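You operate a simulated robot arm through the tools that you are given. There is no shell and no other tool. Be economical: measure what you need, move in short steps, check, and stop when the job is done.

You are at the controls of a simulated robot arm. One attempt, no reset.

## Task
Strip the test jig: relay and its three fuses into the green tray.
Fine: grey rocker switch off before you pull anything.

Only the result counts: the job must be done as asked and must still hold three seconds after the hand-in. Knocking over, shifting, dropping, spilling or breaking anything else fails it.

## Robot
A 7-joint arm with a two-finger parallel gripper, fixed in place. Base frame: the origin is at the foot of the arm, x ahead of it, y to its left, z up; the work surface is at about z = 850. Readings come in mm, rad, newtons and seconds.
With the tool pointing down near the work surface it reaches from about 240 to 680 mm from the base axis. Its first joint turns from -1.152 to 1.152 rad. Payload 2.4 kg.
Tool frame: the origin (TCP) lies between the finger pads and is the grasp point; the fingertips stand 30 mm ahead of it; z points along the fingers, y is the line along which they close. Largest opening 94 mm; finger width 28, thickness 10; the body of the gripper, 50 by 96 mm, starts 55 mm behind the TCP.
Orientation is that of the tool frame in the base frame, as a unit quaternion [w, x, y, z]. With the fingers straight down and closing along the base's y, the tool's x points along the base's -x, its y along +y and its z along -z.

## Interface
- The arm moves only by the tool send_rows. Its argument "targets" is a list of rows, each an object (a shift or turn left out is 0, a gripper value left out holds the last) with "slide": the shift along the tool's x, y, z in units of 300 mm (1.0 is 300 mm), a list of three; "rotation": the turn, a rotation vector about the tool's x, y, z in units of 120 degrees (1.0 is 120 degrees), a list of three; "hand": the opening, from 0 (shut) to 1 (fully open). In form: [{"slide": [tx, ty, tz], "rotation": [ax, ay, az], "hand": hand}, ...]. A call has 1 to 8 rows; each row is the pose to reach, as a shift and turn from the pose commanded when the call began, along the tool's axes at that moment. A call with a number of a shift or a turn outside -1 to 1 is refused whole. A row lasts 0.2 s, in which the tool goes at most 50 mm and 0.15 rad; a call with a longer step from one row to the next is refused whole, and so is a gripper value outside its range. A pose out of reach is approached as far as the arm can. The call stops where the force on the tool passes 40 N (or 10 N more than at its start, if that is more) or the arm is blocked; 0.2 s more then pass. The fingers move at their own pace (about 153 mm/s each) and stop on an object; they squeeze with about 31 N. The grip force told is the motor's: it shows also when the fingers shut on nothing. Time passes only in rows, and 0.2 s behind the last, so rows that repeat a pose let the fingers close. The reply holds the time, the measured pose of the TCP, the force on the tool along the base axes, the opening and the grip force, in the units named above and with some noise, with the torque about the TCP (base axes, N m) and any sound that the robot's microphone picked up, and new pictures: "pictures" is both (left out), scene, wrist or none.
- Cameras (640 x 400 px; columns grow to the right, rows downward): "scene" is fixed at [39.4, 475.8, 1448.9]; the picture's right is [-0.73, -0.68, 0.00], its down [-0.36, 0.39, -0.84] and it looks along [0.57, -0.62, -0.54] (base axes); focal length 240 px, centre (320, 200). "wrist" rides on the gripper at [76, 14, -102] in the tool frame; the picture's right is [-0.18, 0.98, 0.00], its down [-0.75, -0.14, -0.64] and it looks along [-0.63, -0.12, 0.77] (tool axes); focal length 243 px, centre (320, 200). There is no depth. A picture from a camera that has moved, and an enlarged one, comes with that camera's place and axes in the base frame and with its lens.
- inspect(camera, box): a new picture of the part [left, top, right, bottom] of that camera's present view, enlarged. It takes no simulated time.
- job_done(): hands the job in; it is judged then, once.

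Work in short steps. Places have to be worked out from the pictures, the camera data and where the tool is seen: move nearer, look again, correct. Check each grasp and each placing, and mend what went wrong. You have 120 turns and 200 pictures in all, those below and enlarged ones among them. Open the gripper and draw the arm clear of the work before you hand the job in, unless the task says otherwise; then end with one line.

The tools are called after ">>>" by a JSON object that holds its "api" and its "payload". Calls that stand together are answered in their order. send_rows: Moves the arm, as the interface text tells. Its arguments: {"type":"object","properties":{"targets":{"type":"array"},"pictures":{"type":"string","enum":["both","scene","wrist","none"]}},"required":["targets"]} The other tools are called the same way: inspect (camera, box) takes an enlarged picture of a part of a camera's view; job_done () hands the job in.

At the start:

```text
clock: 0.0
position: [346.2, 4.5, 1244.1]
tool_rot: [0.0, 0.0, 1.0, 0.0]
force: [0.9, 0.4, -0.3]
ft_torque: [-0.01, 0.03, -0.04]
finger_gap: 94.0
grasp_force: 0.1
```

scene: 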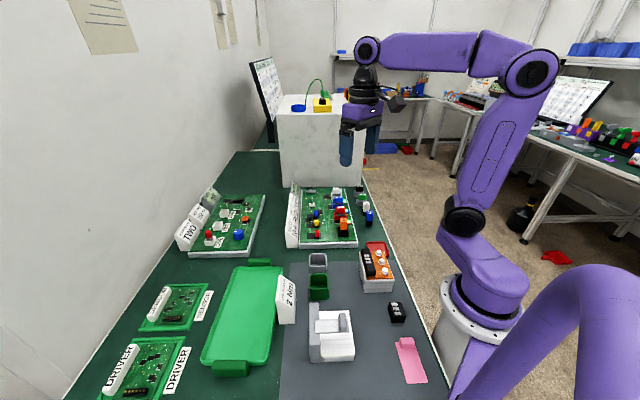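
wrist: 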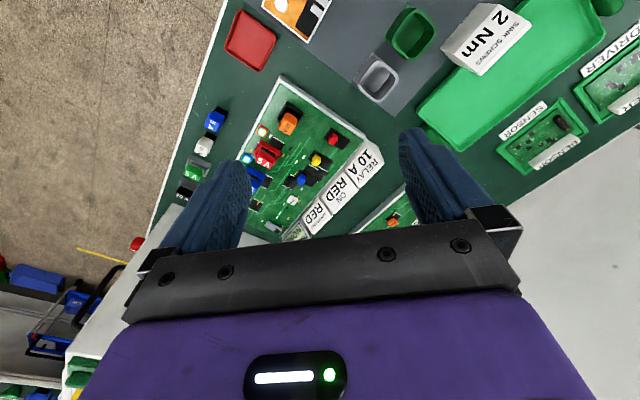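

I'll begin by enlarging the boards in both views to identify the jig, relay, fuses and switch.

>>> {"api": "inspect", "payload": {"camera": "scene", "box": [270, 170, 400, 260]}}

>>> {"api": "inspect", "payload": {"camera": "scene", "box": [160, 180, 290, 270]}}

>>> {"api": "inspect", "payload": {"camera": "wrist", "box": [170, 60, 410, 240]}}

>>> {"api": "inspect", "payload": {"camera": "scene", "box": [270, 230, 440, 390]}}

```text
4.44 times, centred on (335, 215) of scene
camera zoom: at [39.4, 475.8, 1448.9], right [-0.73, -0.68, 0.0], down [-0.36, 0.39, -0.84], along [0.57, -0.62, -0.54], focal length 1064 px, centre (253, 133)
```

zoom: 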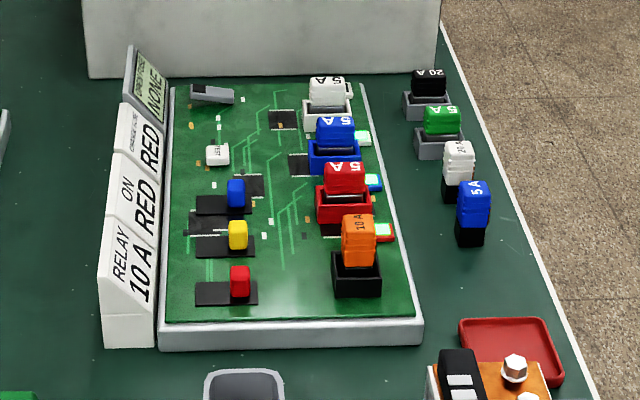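

```text
4.44 times, centred on (225, 225) of scene
camera zoom: at [39.4, 475.8, 1448.9], right [-0.73, -0.68, 0.0], down [-0.36, 0.39, -0.84], along [0.57, -0.62, -0.54], focal length 1064 px, centre (742, 89)
```

zoom: 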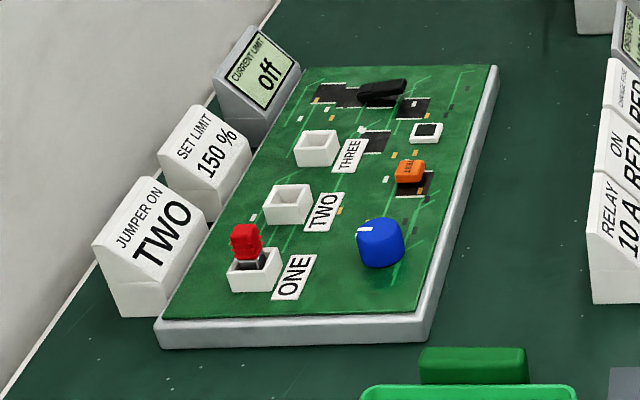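

```text
2.22 times, centred on (290, 150) of wrist
camera zoom: at [269.0, 17.4, 1346.6], right [0.18, 0.98, 0.0], down [0.75, -0.14, 0.64], along [0.63, -0.12, -0.77], focal length 539 px, centre (387, 311)
```

zoom: 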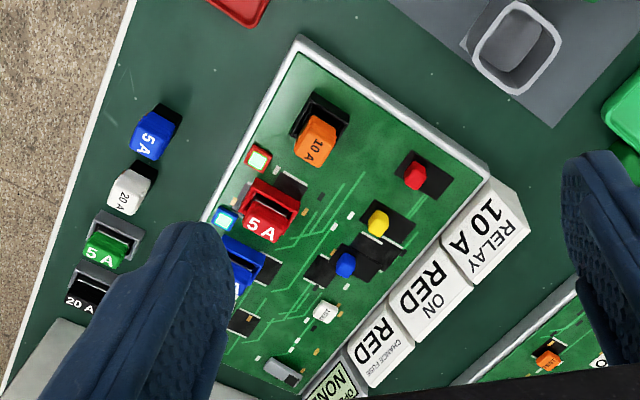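

```text
2.50 times, centred on (355, 310) of scene
camera zoom: at [39.4, 475.8, 1448.9], right [-0.73, -0.68, 0.0], down [-0.36, 0.39, -0.84], along [0.57, -0.62, -0.54], focal length 599 px, centre (232, -75)
```

zoom: 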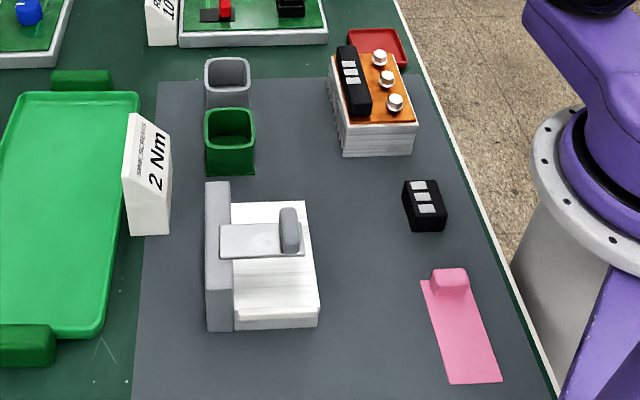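

The jig is the middle board: orange 10 A relay plus red, blue and white 5 A fuses, with a grey rocker at its far end, near (718,-199). The board runs at about 45°. I'll move in above it, yawed 45°, for a closer look.

>>> {"api": "send_rows", "payload": {"targets": [{"slide": [-0.091, -0.05, 0.068], "rotation": [0, 0, 0.0536]}, {"slide": [-0.182, -0.099, 0.137], "rotation": [0, 0, 0.107]}, {"slide": [-0.273, -0.149, 0.206], "rotation": [0, 0, 0.161]}, {"slide": [-0.364, -0.198, 0.274], "rotation": [0, 0, 0.214]}, {"slide": [-0.455, -0.248, 0.343], "rotation": [0, 0, 0.268]}, {"slide": [-0.546, -0.297, 0.411], "rotation": [0, 0, 0.321]}, {"slide": [-0.637, -0.347, 0.48], "rotation": [0, 0, 0.375]}, {"slide": [-0.637, -0.347, 0.48], "rotation": [0, 0, 0.375]}]}}

```text
clock: 1.8
position: [535.6, -100.7, 1100.7]
tool_rot: [0.0, 0.383, 0.924, 0.0]
force: [-0.3, -0.2, -0.9]
ft_torque: [0.02, -0.01, -0.04]
finger_gap: 93.9
grasp_force: 0.0
camera wrist: at [492.0, -36.9, 1202.8], right [0.83, 0.56, 0.0], down [0.43, -0.63, 0.64], along [0.36, -0.53, -0.77], focal length 243 px, centre (320, 200)
```

scene: 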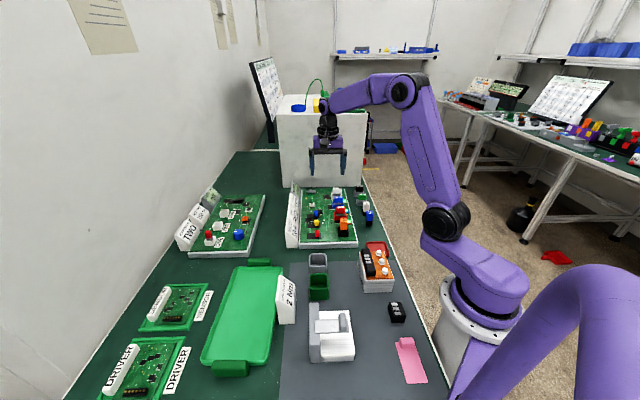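
wrist: 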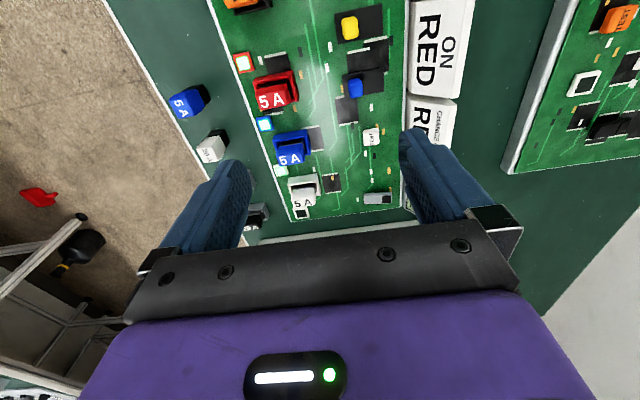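

>>> {"api": "inspect", "payload": {"camera": "wrist", "box": [240, 60, 410, 230]}}

>>> {"api": "inspect", "payload": {"camera": "wrist", "box": [340, 160, 420, 215]}}

>>> {"api": "inspect", "payload": {"camera": "scene", "box": [300, 182, 360, 220]}}

```text
2.35 times, centred on (325, 145) of wrist
camera zoom: at [492.0, -36.9, 1202.8], right [0.83, 0.56, 0.0], down [0.43, -0.63, 0.64], along [0.36, -0.53, -0.77], focal length 571 px, centre (308, 329)
```

zoom: 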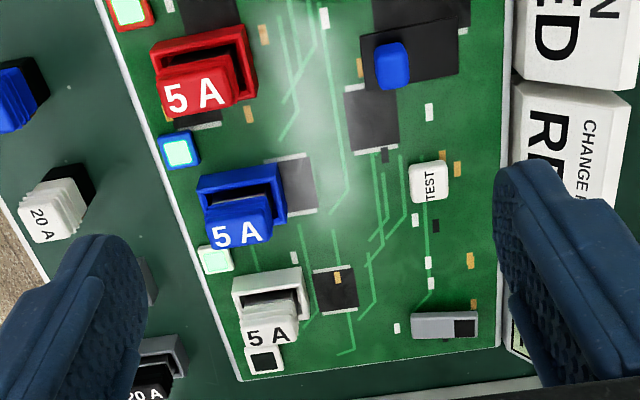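

```text
7.27 times, centred on (380, 188) of wrist
camera zoom: at [492.0, -36.9, 1202.8], right [0.83, 0.56, 0.0], down [0.43, -0.63, 0.64], along [0.36, -0.53, -0.77], focal length 1764 px, centre (-116, 291)
```

zoom: 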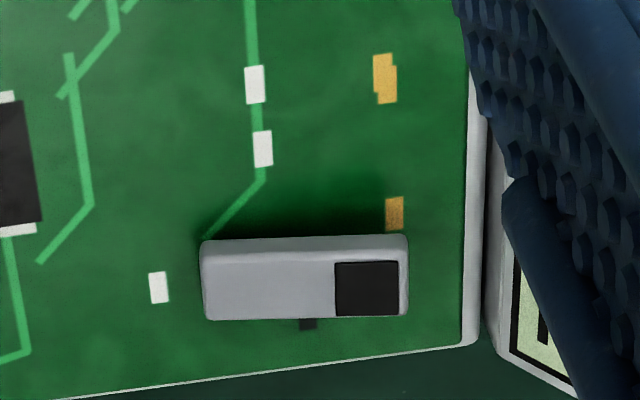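

```text
10.53 times, centred on (330, 201) of scene
camera zoom: at [39.5, 475.8, 1448.9], right [-0.73, -0.68, 0.0], down [-0.36, 0.39, -0.84], along [0.57, -0.62, -0.54], focal length 2520 px, centre (215, 190)
```

zoom: 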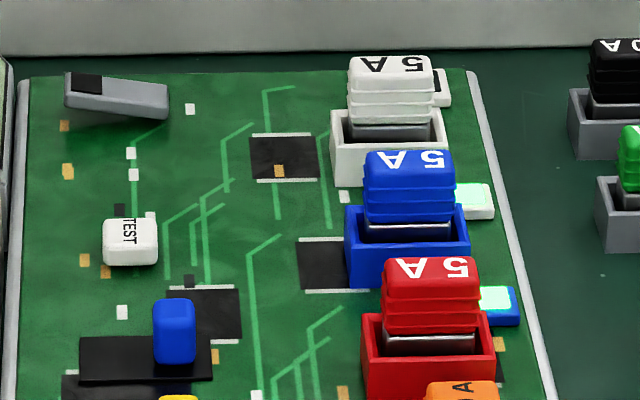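

The rocker lies across the board, with its black-marked (+v) end raised near (732,-190,888). The lit LEDs suggest power is on. I'll shut the fingers, tilt outward 35° for reach, and hover about 40 mm above that end.

>>> {"api": "send_rows", "payload": {"targets": [{"slide": [-0.08, 0.034, 0.04], "rotation": [0, -0.0417, 0], "hand": 0}, {"slide": [-0.17, 0.069, 0.1], "rotation": [0, -0.0833, 0], "hand": 0}, {"slide": [-0.26, 0.103, 0.17], "rotation": [0, -0.125, 0], "hand": 0}, {"slide": [-0.35, 0.138, 0.24], "rotation": [0, -0.1667, 0], "hand": 0}, {"slide": [-0.44, 0.172, 0.32], "rotation": [0, -0.208, 0], "hand": 0}, {"slide": [-0.53, 0.207, 0.4], "rotation": [0, -0.25, 0], "hand": 0}, {"slide": [-0.614, 0.241, 0.485], "rotation": [0, -0.2917, 0], "hand": 0}, {"slide": [-0.614, 0.241, 0.485], "rotation": [0, -0.2917, 0], "hand": 0}]}}

```text
clock: 3.6
position: [720.5, -180.7, 956.0]
tool_rot: [0.28, 0.365, 0.881, -0.115]
force: [-0.3, -0.3, 0.4]
ft_torque: [-0.01, -0.01, -0.02]
finger_gap: 0.0
grasp_force: 30.9
camera wrist: at [642.3, -84.7, 996.4], right [0.8, 0.59, 0.11], down [0.07, -0.28, 0.96], along [0.59, -0.76, -0.26], focal length 243 px, centre (320, 200)
```

scene: 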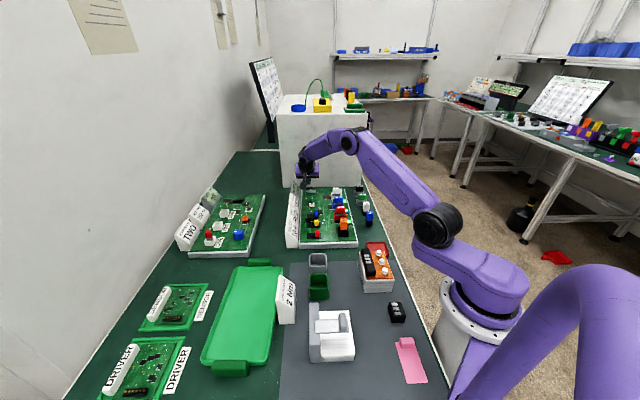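
wrist: 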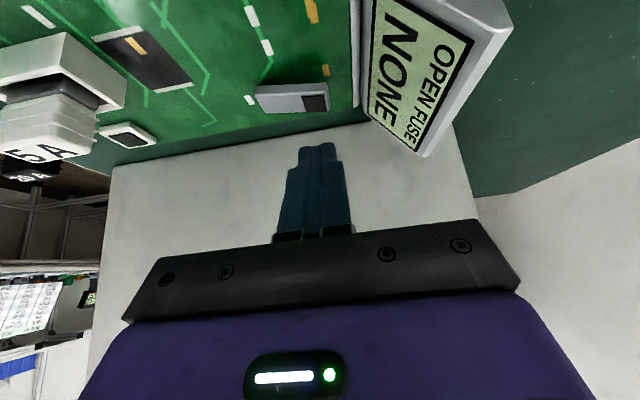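

The reach is good: the tip sits right above the raised black end, 43 mm up. I'll press straight down in small steps, shifted 3 mm away from the display sign.

>>> {"api": "send_rows", "payload": {"targets": [{"slide": [0.03, -0.01, 0.045]}, {"slide": [0.06, -0.01, 0.087]}, {"slide": [0.0727, -0.01, 0.1037]}, {"slide": [0.0784, -0.01, 0.112]}, {"slide": [0.0823, -0.01, 0.1174]}]}}

>>> {"api": "inspect", "payload": {"camera": "wrist", "box": [220, 60, 420, 180]}}

```text
clock: 4.4
position: [720.7, -179.5, 925.8]
tool_rot: [0.283, 0.365, 0.879, -0.116]
force: [1.2, 1.1, 3.5]
ft_torque: [-0.04, -0.01, 0.03]
finger_gap: 0.1
grasp_force: 31.1
stopped in row 3: the force on the tool passed its limit at 50 N (the readings are from after the stop); the commanded pose is now the measured one
camera wrist: at [643.5, -84.3, 965.8], right [0.8, 0.59, 0.11], down [0.07, -0.27, 0.96], along [0.6, -0.76, -0.26], focal length 243 px, centre (320, 200)
```

scene: 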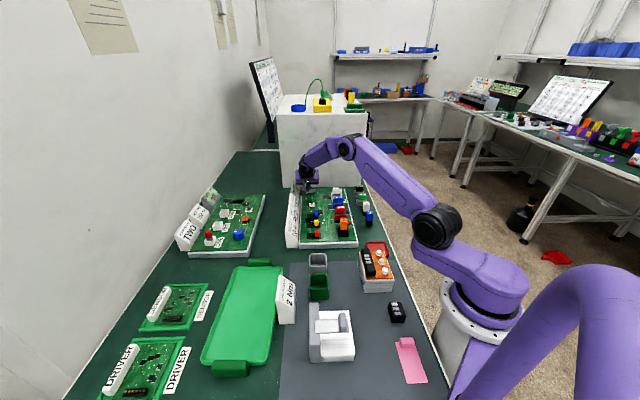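
wrist: 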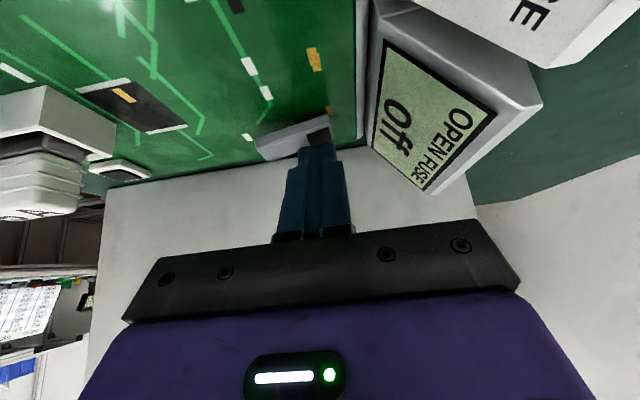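

```text
3.20 times, centred on (320, 120) of wrist
camera zoom: at [643.5, -84.3, 965.8], right [0.8, 0.59, 0.11], down [0.07, -0.27, 0.96], along [0.6, -0.76, -0.26], focal length 776 px, centre (320, 456)
```

zoom: 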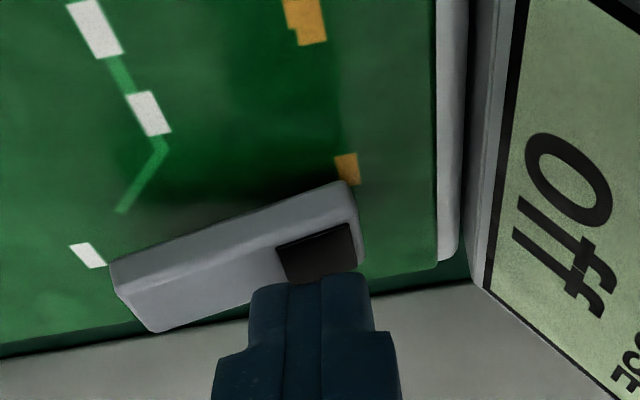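

The rocker tipped and the display now reads "Off". I'll rise straight up, then untilt while backing away toward the relay.

>>> {"api": "send_rows", "payload": {"targets": [{"slide": [-0.086, 0, -0.123], "hand": 0}, {"slide": [-0.172, 0, -0.246]}, {"slide": [-0.055, -0.033, -0.348], "rotation": [0, 0.0486, 0]}, {"slide": [0.062, -0.067, -0.451], "rotation": [0, 0.0972, 0]}, {"slide": [0.179, -0.1, -0.553], "rotation": [0, 0.1458, 0]}, {"slide": [0.296, -0.133, -0.655], "rotation": [0, 0.1944, 0]}, {"slide": [0.413, -0.167, -0.758], "rotation": [0, 0.2431, 0]}, {"slide": [0.53, -0.2, -0.86], "rotation": [0, 0.2917, 0]}]}}

>>> {"api": "inspect", "payload": {"camera": "scene", "box": [280, 170, 380, 250]}}

```text
clock: 6.2
position: [478.9, -22.5, 1040.0]
tool_rot: [0.003, 0.382, 0.924, -0.001]
force: [0.7, 0.9, -0.4]
ft_torque: [0.05, -0.01, -0.03]
finger_gap: 0.0
grasp_force: 31.1
camera wrist: at [432.7, 40.7, 1142.4], right [0.82, 0.57, 0.0], down [0.43, -0.63, 0.65], along [0.37, -0.53, -0.76], focal length 243 px, centre (320, 200)
```

scene: 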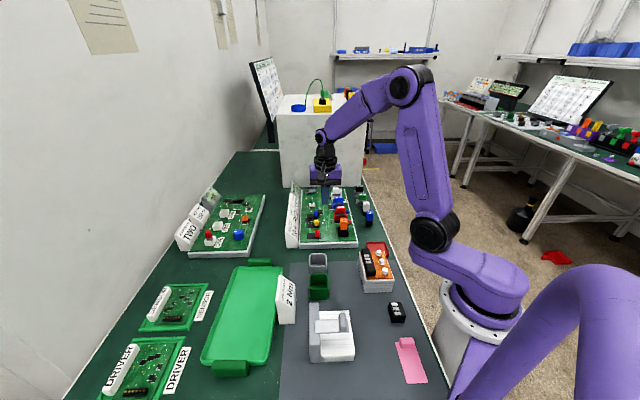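
wrist: 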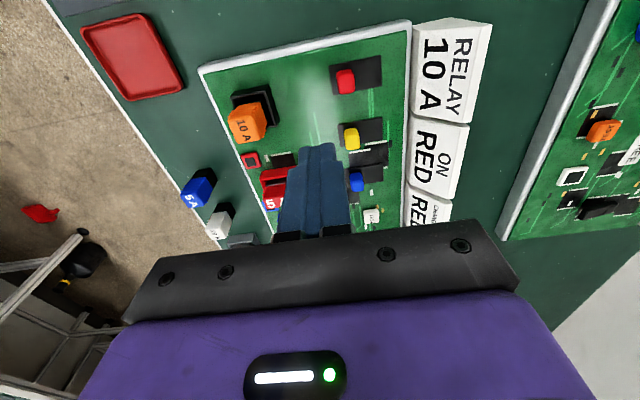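

```text
5.00 times, centred on (330, 210) of scene
camera zoom: at [39.5, 475.8, 1448.9], right [-0.73, -0.68, 0.0], down [-0.36, 0.39, -0.84], along [0.57, -0.62, -0.54], focal length 1197 px, centre (270, 150)
```

zoom: 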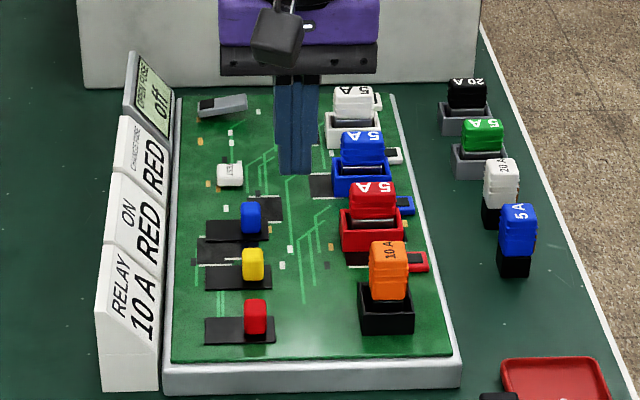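

The LEDs are dark and the switch is off. Next is the relay; I'll enlarge it in both cameras to get its position, size and height.

>>> {"api": "inspect", "payload": {"camera": "wrist", "box": [200, 70, 300, 220]}}

>>> {"api": "inspect", "payload": {"camera": "scene", "box": [325, 180, 370, 242]}}

```text
2.67 times, centred on (250, 145) of wrist
camera zoom: at [432.7, 40.7, 1142.4], right [0.82, 0.57, 0.0], down [0.43, -0.63, 0.65], along [0.37, -0.53, -0.76], focal length 647 px, centre (507, 347)
```

zoom: 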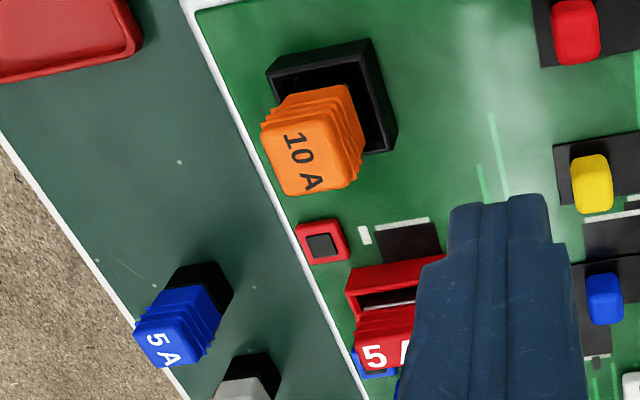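

```text
6.45 times, centred on (348, 211) of scene
camera zoom: at [39.5, 475.8, 1448.9], right [-0.73, -0.68, 0.0], down [-0.36, 0.39, -0.84], along [0.57, -0.62, -0.54], focal length 1545 px, centre (143, 129)
```

zoom: 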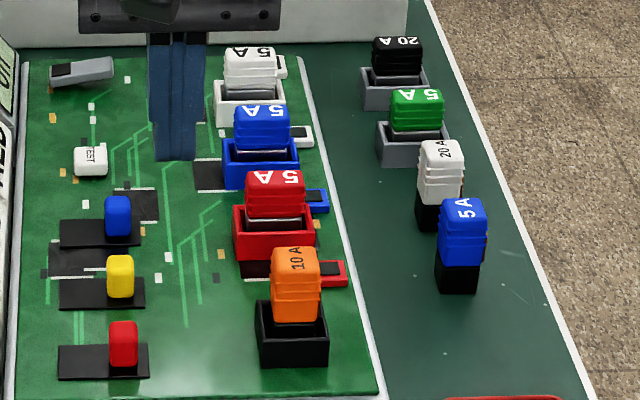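

I triangulate the relay at about (432,-77), with its top near z 930. I'll move above it with the fingers open, closing across the board, to check alignment.

>>> {"api": "send_rows", "payload": {"targets": [{"slide": [-0.009, -0.12, 0.06], "hand": 0.7}, {"slide": [-0.018, -0.239, 0.12], "hand": 0.7}, {"slide": [-0.018, -0.239, 0.183], "hand": 0.7}, {"slide": [-0.018, -0.239, 0.183], "hand": 0.7}]}}

>>> {"api": "inspect", "payload": {"camera": "wrist", "box": [200, 60, 440, 210]}}

>>> {"api": "inspect", "payload": {"camera": "scene", "box": [310, 170, 390, 250]}}

```text
clock: 7.2
position: [431.7, -78.1, 988.8]
tool_rot: [0.004, 0.383, 0.924, -0.001]
force: [-0.8, -1.2, 0.7]
ft_torque: [0.0, -0.01, -0.01]
finger_gap: 65.9
grasp_force: 0.2
camera wrist: at [386.4, -13.5, 1090.2], right [0.83, 0.56, 0.0], down [0.43, -0.63, 0.65], along [0.37, -0.53, -0.76], focal length 243 px, centre (320, 200)
```

scene: 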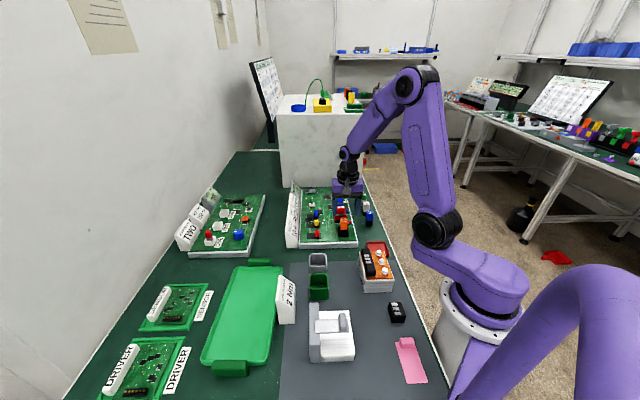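
wrist: 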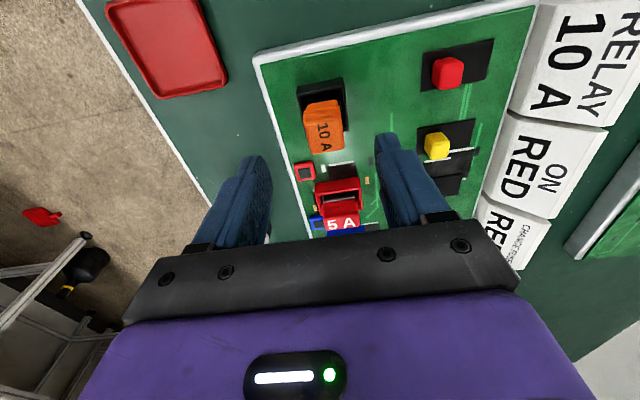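

```text
2.67 times, centred on (320, 135) of wrist
camera zoom: at [386.4, -13.5, 1090.2], right [0.83, 0.56, 0.0], down [0.43, -0.63, 0.65], along [0.37, -0.53, -0.76], focal length 647 px, centre (320, 373)
```

zoom: 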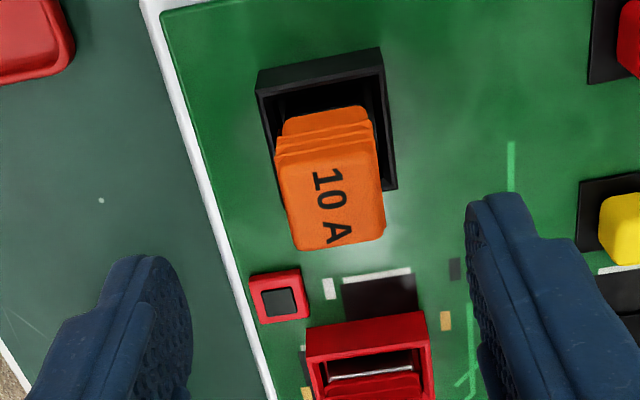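

```text
5.00 times, centred on (350, 210) of scene
camera zoom: at [39.4, 475.8, 1448.9], right [-0.73, -0.68, 0.0], down [-0.36, 0.39, -0.84], along [0.57, -0.62, -0.54], focal length 1197 px, centre (170, 150)
```

zoom: 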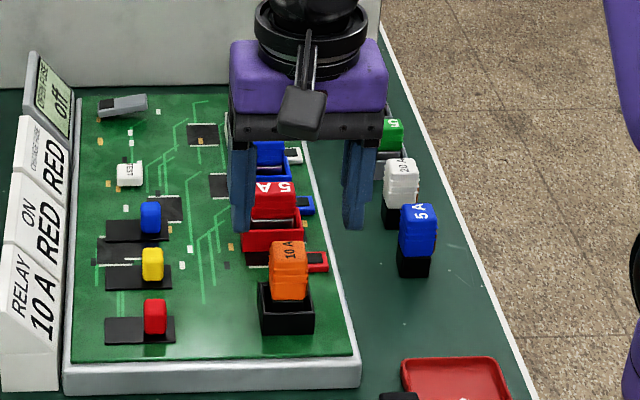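

The relay is square to the gripper and about 3 mm toward +y and 2 mm toward +x of tool. I'll correct for that, descend about 61 mm and close on the orange body.

>>> {"api": "send_rows", "payload": {"targets": [{"slide": [0.007, 0.01, 0.08], "hand": 0.7}, {"slide": [0.007, 0.01, 0.15], "hand": 0.7}, {"slide": [0.007, 0.01, 0.203], "hand": 0.7}, {"slide": [0.007, 0.01, 0.203], "hand": 0.7}]}}

>>> {"api": "inspect", "payload": {"camera": "wrist", "box": [220, 80, 420, 220]}}

>>> {"api": "inspect", "payload": {"camera": "scene", "box": [310, 170, 390, 250]}}

```text
clock: 8.2
position: [434.3, -76.1, 926.1]
tool_rot: [0.005, 0.382, 0.924, -0.001]
force: [0.1, -0.4, -0.1]
ft_torque: [0.0, 0.01, 0.05]
finger_gap: 65.9
grasp_force: 0.2
camera wrist: at [388.8, -13.0, 1028.7], right [0.83, 0.56, 0.0], down [0.43, -0.63, 0.65], along [0.37, -0.53, -0.76], focal length 243 px, centre (320, 200)
```

scene: 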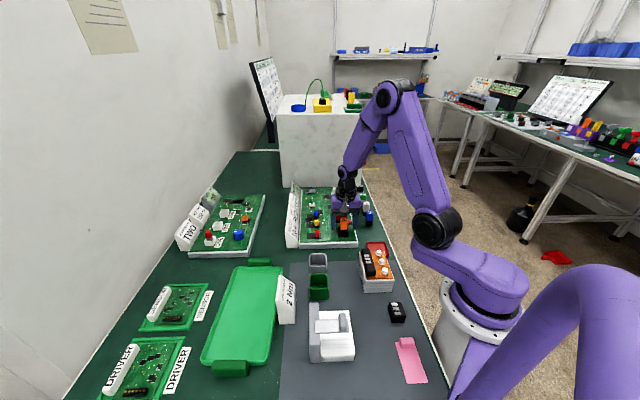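
wrist: 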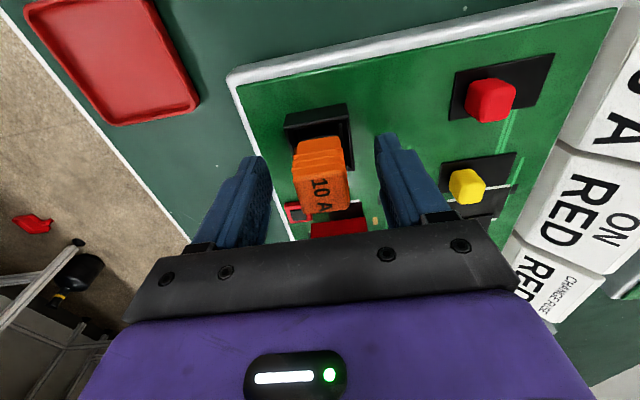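

```text
2.86 times, centred on (320, 150) of wrist
camera zoom: at [388.8, -13.0, 1028.7], right [0.83, 0.56, 0.0], down [0.43, -0.63, 0.65], along [0.37, -0.53, -0.76], focal length 693 px, centre (320, 343)
```

zoom: 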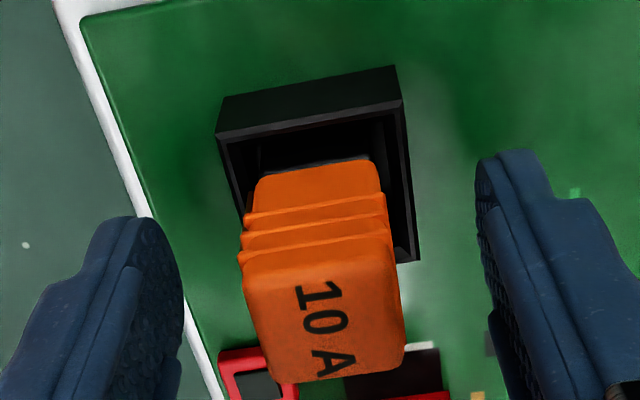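

```text
5.00 times, centred on (350, 210) of scene
camera zoom: at [39.4, 475.8, 1448.9], right [-0.73, -0.68, 0.0], down [-0.36, 0.39, -0.84], along [0.57, -0.62, -0.54], focal length 1197 px, centre (170, 150)
```

zoom: 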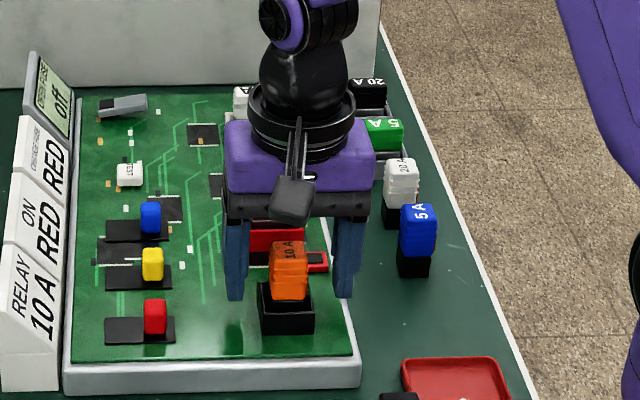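

The relay is centred between the fingers, and its top is at about TCP height. I'll close on it.

>>> {"api": "send_rows", "payload": {"targets": [{"hand": 0.3}, {"hand": 0}, {"hand": 0}], "pictures": "wrist"}}

```text
clock: 9.0
position: [436.0, -75.9, 926.8]
tool_rot: [0.006, 0.383, 0.924, 0.0]
force: [15.7, 15.6, -15.7]
ft_torque: [0.54, -0.95, -0.31]
finger_gap: 36.7
grasp_force: 45.0
camera wrist: at [389.9, -11.5, 1028.7], right [0.82, 0.57, 0.01], down [0.43, -0.63, 0.65], along [0.37, -0.53, -0.76], focal length 243 px, centre (320, 200)
```

wrist: 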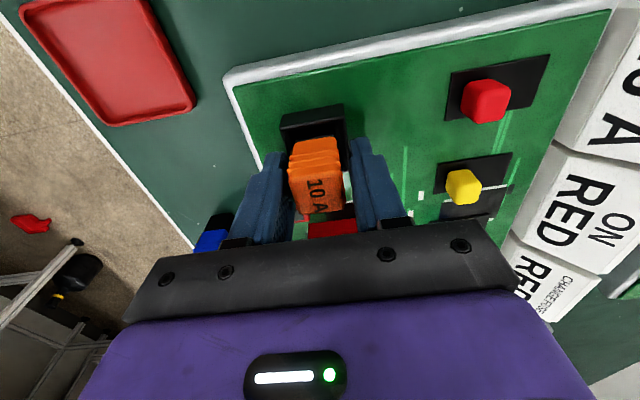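

The gap stopped at 36.7 mm with a side force of about 22 N, so I'll look closely at the contact.

>>> {"api": "inspect", "payload": {"camera": "wrist", "box": [240, 90, 400, 220]}}

>>> {"api": "inspect", "payload": {"camera": "scene", "box": [325, 195, 375, 245]}}

```text
3.08 times, centred on (320, 155) of wrist
camera zoom: at [389.9, -11.5, 1028.7], right [0.82, 0.57, 0.01], down [0.43, -0.63, 0.65], along [0.37, -0.53, -0.76], focal length 746 px, centre (320, 338)
```

zoom: 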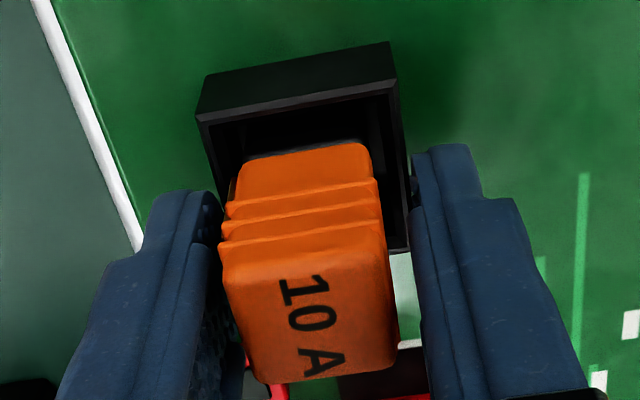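

```text
8.00 times, centred on (350, 220) of scene
camera zoom: at [40.0, 476.2, 1448.7], right [-0.73, -0.68, 0.0], down [-0.36, 0.39, -0.84], along [0.57, -0.62, -0.54], focal length 1916 px, centre (80, 40)
```

zoom: 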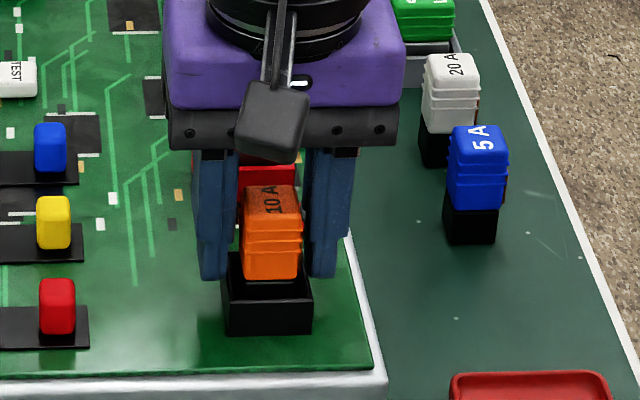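

The +v finger caught the outside of the socket rim while the other reached the relay. I'll open, rise 9 mm, shift 2.5 mm toward -y and close again.

>>> {"api": "send_rows", "payload": {"targets": [{"hand": 0.65}, {"slide": [0, -0.004, -0.015], "hand": 0.65}, {"slide": [0, -0.0085, -0.03], "hand": 0.65}, {"slide": [0, -0.0085, -0.03], "hand": 0.3}, {"slide": [0, -0.0085, -0.03], "hand": 0.0}, {"slide": [0, -0.0085, -0.03], "hand": 0.0}], "pictures": "none"}}

>>> {"api": "inspect", "payload": {"camera": "wrist", "box": [240, 90, 400, 220]}}

>>> {"api": "inspect", "payload": {"camera": "scene", "box": [325, 195, 375, 245]}}

```text
clock: 10.4
position: [432.2, -78.5, 935.8]
tool_rot: [0.004, 0.383, 0.924, -0.001]
force: [2.8, 4.5, 0.7]
ft_torque: [0.15, -0.12, -0.03]
finger_gap: 27.2
grasp_force: 31.3
```

```text
3.08 times, centred on (320, 155) of wrist
camera zoom: at [386.8, -14.8, 1038.3], right [0.82, 0.57, 0.0], down [0.43, -0.63, 0.65], along [0.37, -0.53, -0.76], focal length 746 px, centre (320, 338)
```

zoom: 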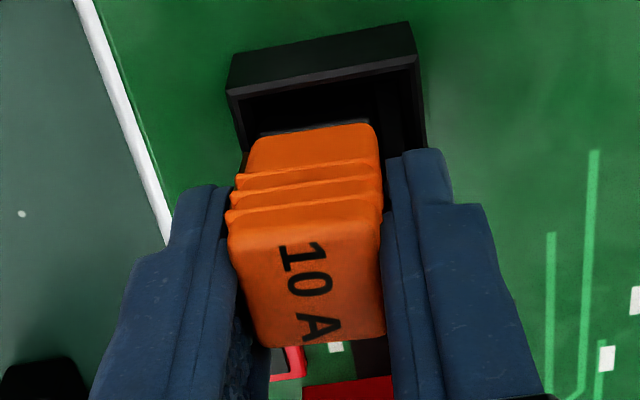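

```text
8.00 times, centred on (350, 220) of scene
camera zoom: at [39.5, 475.9, 1448.8], right [-0.73, -0.68, 0.0], down [-0.36, 0.39, -0.84], along [0.57, -0.62, -0.54], focal length 1916 px, centre (80, 40)
```

zoom: 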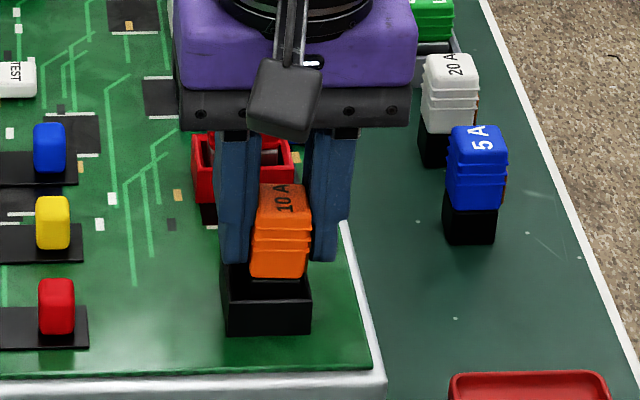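

The relay is gripped at 27.2 mm. I'll pull it straight up.

>>> {"api": "send_rows", "payload": {"targets": [{"slide": [0, 0.002, -0.015]}, {"slide": [0, 0.002, -0.04]}, {"slide": [0, 0.002, -0.08]}, {"slide": [0, 0.002, -0.15]}, {"slide": [0, 0.002, -0.28]}]}}

>>> {"api": "inspect", "payload": {"camera": "scene", "box": [310, 160, 390, 250]}}

```text
clock: 11.6
position: [429.0, -78.6, 1020.8]
tool_rot: [0.004, 0.383, 0.924, -0.001]
force: [0.5, 0.0, -0.7]
ft_torque: [-0.01, -0.05, 0.0]
finger_gap: 27.0
grasp_force: 31.1
camera wrist: at [384.3, -14.7, 1123.8], right [0.83, 0.56, 0.0], down [0.43, -0.63, 0.65], along [0.37, -0.53, -0.76], focal length 243 px, centre (320, 200)
```

scene: 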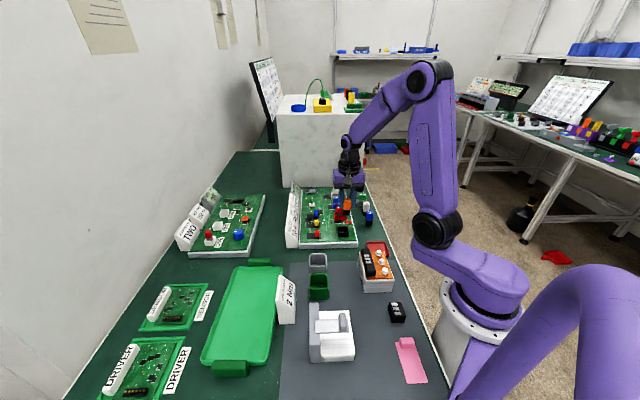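
wrist: 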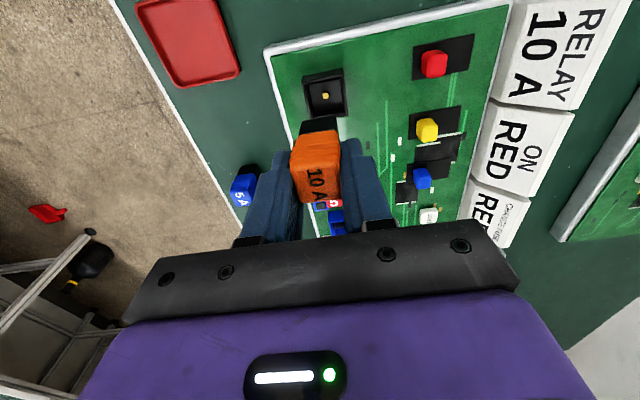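

```text
4.44 times, centred on (350, 205) of scene
camera zoom: at [39.4, 475.8, 1448.9], right [-0.73, -0.68, 0.0], down [-0.36, 0.39, -0.84], along [0.57, -0.62, -0.54], focal length 1064 px, centre (187, 178)
```

zoom: 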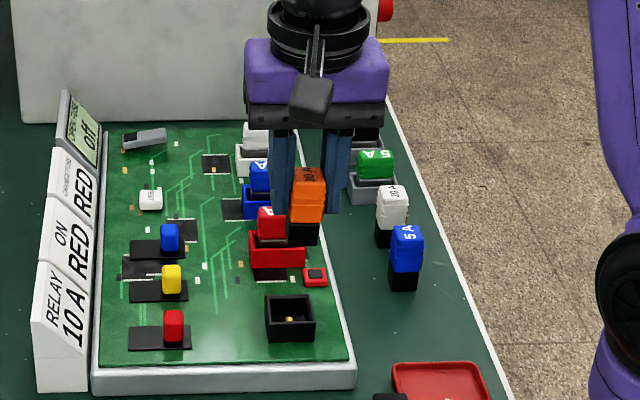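

The relay is out and its base is intact. I'll carry it high toward the green tray, going halfway first.

>>> {"api": "send_rows", "payload": {"targets": [{"slide": [0, 0, -0.133]}, {"slide": [0.11, 0.094, -0.133]}, {"slide": [0.22, 0.188, -0.133]}, {"slide": [0.33, 0.282, -0.133]}, {"slide": [0.44, 0.376, -0.133]}, {"slide": [0.55, 0.47, -0.133]}, {"slide": [0.66, 0.565, -0.133]}]}}

```text
clock: 13.2
position: [413.7, 182.1, 1056.7]
tool_rot: [0.005, 0.383, 0.924, -0.001]
force: [-0.1, -0.3, -0.5]
ft_torque: [-0.03, -0.01, 0.0]
finger_gap: 26.7
grasp_force: 30.9
camera wrist: at [367.8, 246.0, 1158.5], right [0.83, 0.56, 0.0], down [0.43, -0.63, 0.65], along [0.37, -0.53, -0.76], focal length 243 px, centre (320, 200)
```

scene: 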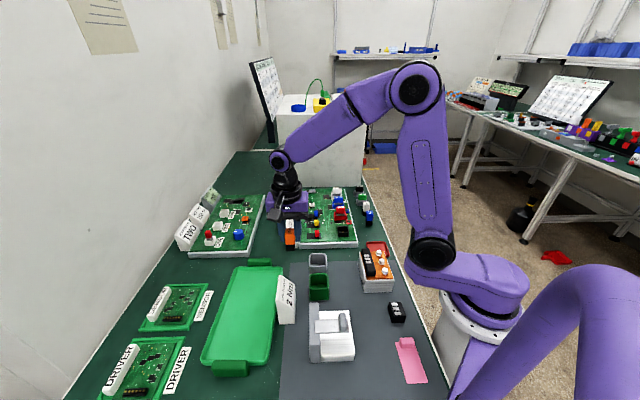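
wrist: 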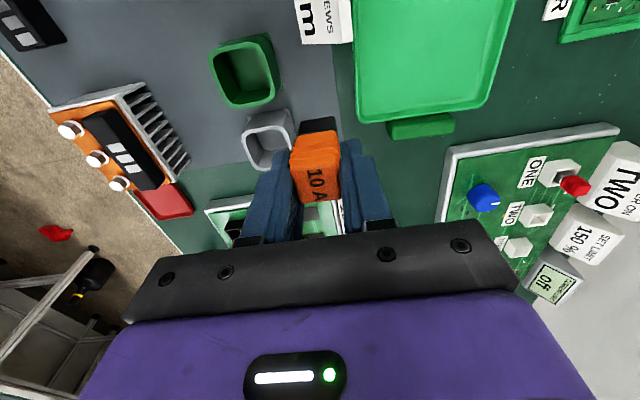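

The tray edges agree with my estimate. I'll go over the tray's near end (u≈20, v≈539) and partway down.

>>> {"api": "send_rows", "payload": {"targets": [{"slide": [0.12, 0.098, 0]}, {"slide": [0.24, 0.196, 0]}, {"slide": [0.36, 0.294, 0]}, {"slide": [0.48, 0.392, 0]}, {"slide": [0.48, 0.392, 0.15]}, {"slide": [0.48, 0.392, 0.3]}, {"slide": [0.48, 0.392, 0.33]}]}}

>>> {"api": "inspect", "payload": {"camera": "scene", "box": [180, 230, 320, 390]}}

```text
clock: 14.8
position: [393.0, 367.2, 958.1]
tool_rot: [0.005, 0.383, 0.924, 0.0]
force: [0.6, -0.6, 0.5]
ft_torque: [-0.02, 0.01, 0.0]
finger_gap: 26.9
grasp_force: 31.5
camera wrist: at [347.9, 430.8, 1060.0], right [0.82, 0.57, 0.0], down [0.43, -0.63, 0.65], along [0.37, -0.53, -0.76], focal length 243 px, centre (320, 200)
```

scene: 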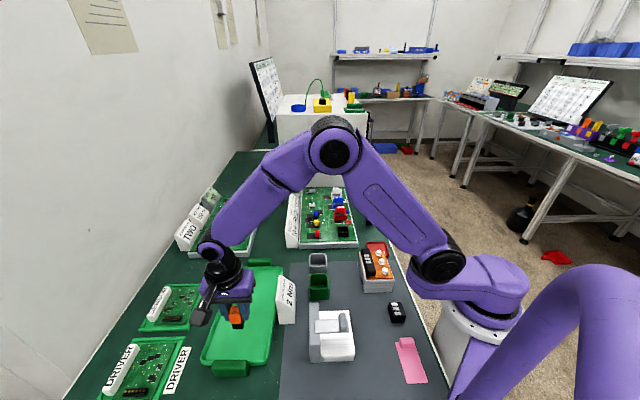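
wrist: 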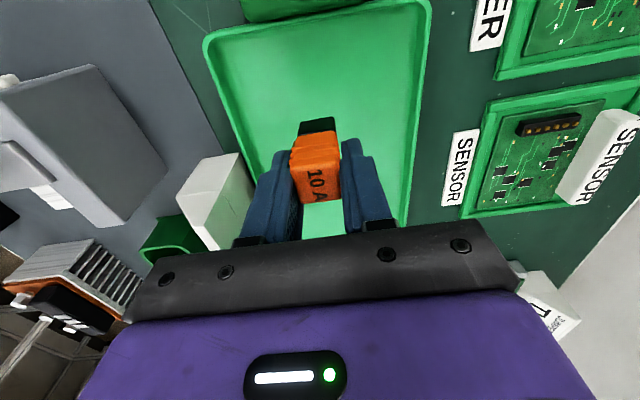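

```text
2.50 times, centred on (250, 310) of scene
camera zoom: at [39.4, 475.8, 1448.9], right [-0.73, -0.68, 0.0], down [-0.36, 0.39, -0.84], along [0.57, -0.62, -0.54], focal length 599 px, centre (495, -75)
```

zoom: 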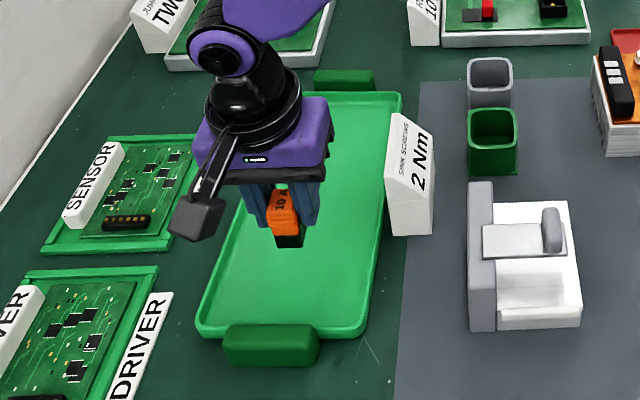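

The relay is over clear tray floor. I'll lower about 33 mm and look before touchdown.

>>> {"api": "send_rows", "payload": {"targets": [{"slide": [0, 0, 0.06]}, {"slide": [0, 0, 0.1]}, {"slide": [0, 0, 0.11]}], "pictures": "none"}}

>>> {"api": "inspect", "payload": {"camera": "scene", "box": [190, 270, 290, 370]}}

>>> {"api": "inspect", "payload": {"camera": "wrist", "box": [240, 60, 400, 220]}}

```text
clock: 15.6
position: [394.3, 366.7, 926.0]
tool_rot: [0.004, 0.383, 0.924, -0.001]
force: [0.1, 0.0, -0.3]
ft_torque: [-0.02, 0.01, 0.01]
finger_gap: 27.0
grasp_force: 31.3
```

```text
4.00 times, centred on (240, 320) of scene
camera zoom: at [39.4, 475.8, 1448.9], right [-0.73, -0.68, 0.0], down [-0.36, 0.39, -0.84], along [0.57, -0.62, -0.54], focal length 958 px, centre (640, -280)
```

zoom: 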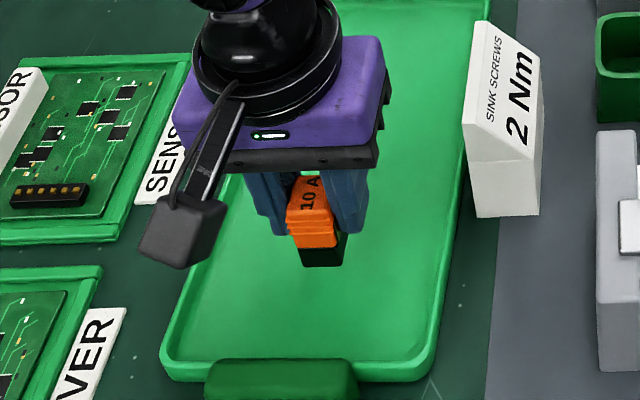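

```text
2.50 times, centred on (320, 140) of wrist
camera zoom: at [348.2, 430.7, 1028.0], right [0.83, 0.56, 0.0], down [0.43, -0.63, 0.65], along [0.37, -0.53, -0.76], focal length 606 px, centre (320, 350)
```

zoom: 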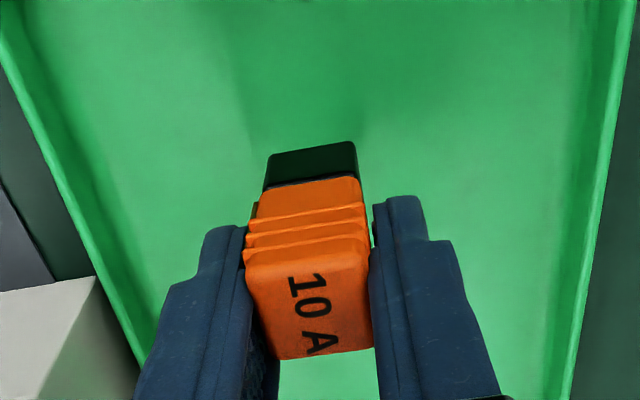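

The relay's bottom is about 8 mm above the tray floor. I'll ease it down in small steps.

>>> {"api": "send_rows", "payload": {"targets": [{"slide": [0, 0, 0.01]}, {"slide": [0, 0, 0.018]}], "pictures": "none"}}

>>> {"api": "send_rows", "payload": {"targets": [{"slide": [0, 0, 0.005]}, {"slide": [0, 0, 0.01]}], "pictures": "none"}}

>>> {"api": "inspect", "payload": {"camera": "scene", "box": [220, 295, 280, 345]}}

```text
clock: 16.2
position: [394.2, 366.4, 920.7]
tool_rot: [0.004, 0.383, 0.924, 0.0]
force: [0.3, 0.3, -0.5]
ft_torque: [0.0, 0.03, 0.0]
finger_gap: 26.9
grasp_force: 30.6
```

```text
clock: 16.8
position: [393.9, 366.9, 918.0]
tool_rot: [0.005, 0.383, 0.924, -0.001]
force: [-0.1, -0.8, 0.1]
ft_torque: [0.0, -0.01, 0.02]
finger_gap: 27.1
grasp_force: 31.1
```

```text
8.00 times, centred on (250, 320) of scene
camera zoom: at [39.4, 475.8, 1448.9], right [-0.73, -0.68, 0.0], down [-0.36, 0.39, -0.84], along [0.57, -0.62, -0.54], focal length 1916 px, centre (880, -760)
```

zoom: 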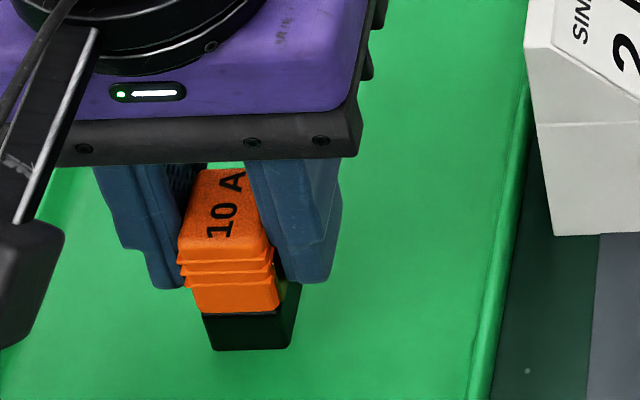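

No contact yet at TCP 918, so I continue in 2 mm steps.

>>> {"api": "send_rows", "payload": {"targets": [{"slide": [0, 0, 0.007]}, {"slide": [0, 0, 0.007]}], "pictures": "none"}}

>>> {"api": "send_rows", "payload": {"targets": [{"slide": [0, 0, 0.006]}, {"slide": [0, 0, 0.006]}], "pictures": "none"}}

>>> {"api": "send_rows", "payload": {"targets": [{"slide": [0, 0, 0.006]}, {"slide": [0, 0, 0.006]}], "pictures": "none"}}

```text
clock: 17.4
position: [393.4, 367.0, 915.3]
tool_rot: [0.004, 0.382, 0.924, -0.001]
force: [-0.3, 0.4, -1.2]
ft_torque: [0.02, 0.02, 0.0]
finger_gap: 27.2
grasp_force: 31.7
```

```text
clock: 18.0
position: [394.6, 368.1, 913.4]
tool_rot: [0.004, 0.383, 0.924, -0.001]
force: [-0.1, 0.1, -0.7]
ft_torque: [0.01, 0.0, 0.02]
finger_gap: 26.8
grasp_force: 31.5
```

```text
clock: 18.6
position: [394.6, 364.9, 911.5]
tool_rot: [0.004, 0.383, 0.924, 0.0]
force: [-0.1, -0.2, -0.5]
ft_torque: [0.0, -0.01, -0.04]
finger_gap: 27.1
grasp_force: 30.9
```

>>> {"api": "inspect", "payload": {"camera": "scene", "box": [220, 295, 280, 345]}}

>>> {"api": "send_rows", "payload": {"targets": [{"slide": [0, 0, 0.006]}, {"slide": [0, 0, 0.006]}], "pictures": "none"}}

>>> {"api": "send_rows", "payload": {"targets": [{"slide": [0, 0, 0.006]}, {"slide": [0, 0, 0.006]}], "pictures": "none"}}

```text
8.00 times, centred on (250, 320) of scene
camera zoom: at [39.4, 475.8, 1448.9], right [-0.73, -0.68, 0.0], down [-0.36, 0.39, -0.84], along [0.57, -0.62, -0.54], focal length 1916 px, centre (880, -760)
```

zoom: 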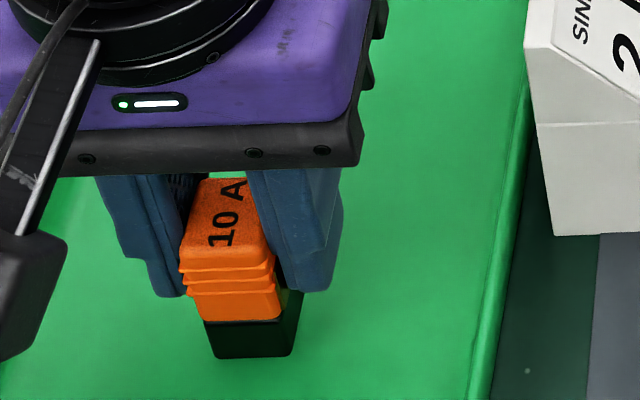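

```text
clock: 19.2
position: [393.4, 367.4, 910.5]
tool_rot: [0.004, 0.383, 0.924, -0.001]
force: [-0.4, 0.8, 0.0]
ft_torque: [0.01, -0.01, -0.07]
finger_gap: 27.1
grasp_force: 31.5
```

```text
clock: 19.8
position: [395.2, 366.2, 908.6]
tool_rot: [0.004, 0.382, 0.924, -0.001]
force: [-0.9, 0.1, 0.1]
ft_torque: [-0.02, -0.03, -0.02]
finger_gap: 27.1
grasp_force: 31.2
```

Still free at TCP 908.6, so I keep lowering.

>>> {"api": "send_rows", "payload": {"targets": [{"slide": [0, 0, 0.008]}, {"slide": [0, 0, 0.008]}], "pictures": "none"}}

>>> {"api": "send_rows", "payload": {"targets": [{"slide": [0, 0, 0.008]}, {"slide": [0, 0, 0.008]}], "pictures": "none"}}

>>> {"api": "inspect", "payload": {"camera": "scene", "box": [220, 295, 280, 345]}}

>>> {"api": "inspect", "payload": {"camera": "wrist", "box": [240, 60, 400, 220]}}

```text
clock: 20.4
position: [394.6, 365.9, 906.4]
tool_rot: [0.004, 0.383, 0.924, 0.0]
force: [0.2, 0.0, 2.4]
ft_torque: [0.04, 0.08, -0.02]
finger_gap: 27.0
grasp_force: 30.8
```

```text
clock: 21.1
position: [395.5, 368.4, 906.8]
tool_rot: [0.005, 0.383, 0.924, 0.002]
force: [-2.2, -3.7, 9.8]
ft_torque: [-0.04, 0.21, 0.06]
finger_gap: 27.2
grasp_force: 30.5
stopped in row 2: the force on the tool passed its limit at 41 N (the readings are from after the stop); the commanded pose is now the measured one
```

```text
8.00 times, centred on (250, 320) of scene
camera zoom: at [39.2, 475.6, 1448.9], right [-0.73, -0.68, 0.0], down [-0.36, 0.39, -0.84], along [0.57, -0.62, -0.54], focal length 1916 px, centre (880, -760)
```

zoom: 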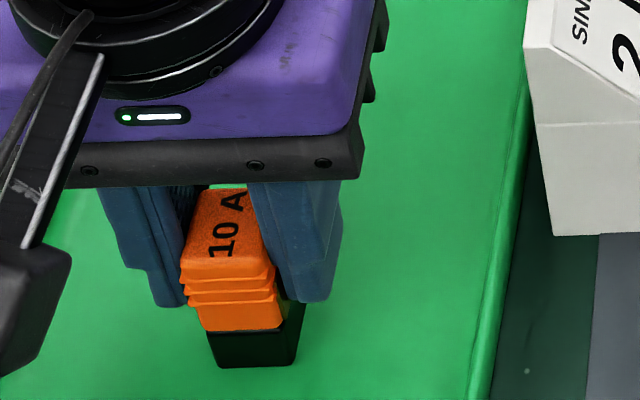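

```text
2.50 times, centred on (320, 140) of wrist
camera zoom: at [349.2, 430.9, 1008.4], right [0.83, 0.56, 0.01], down [0.43, -0.63, 0.65], along [0.37, -0.53, -0.76], focal length 606 px, centre (320, 350)
```

zoom: 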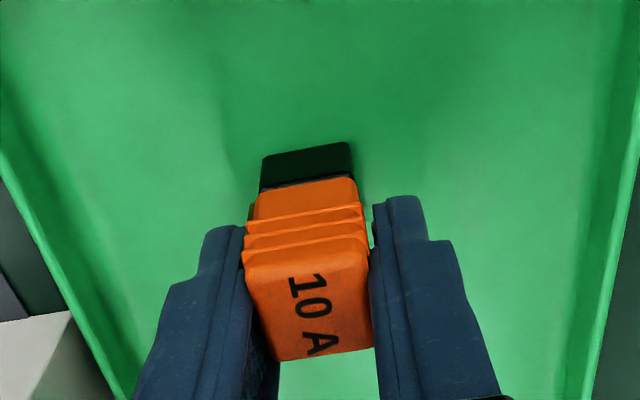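

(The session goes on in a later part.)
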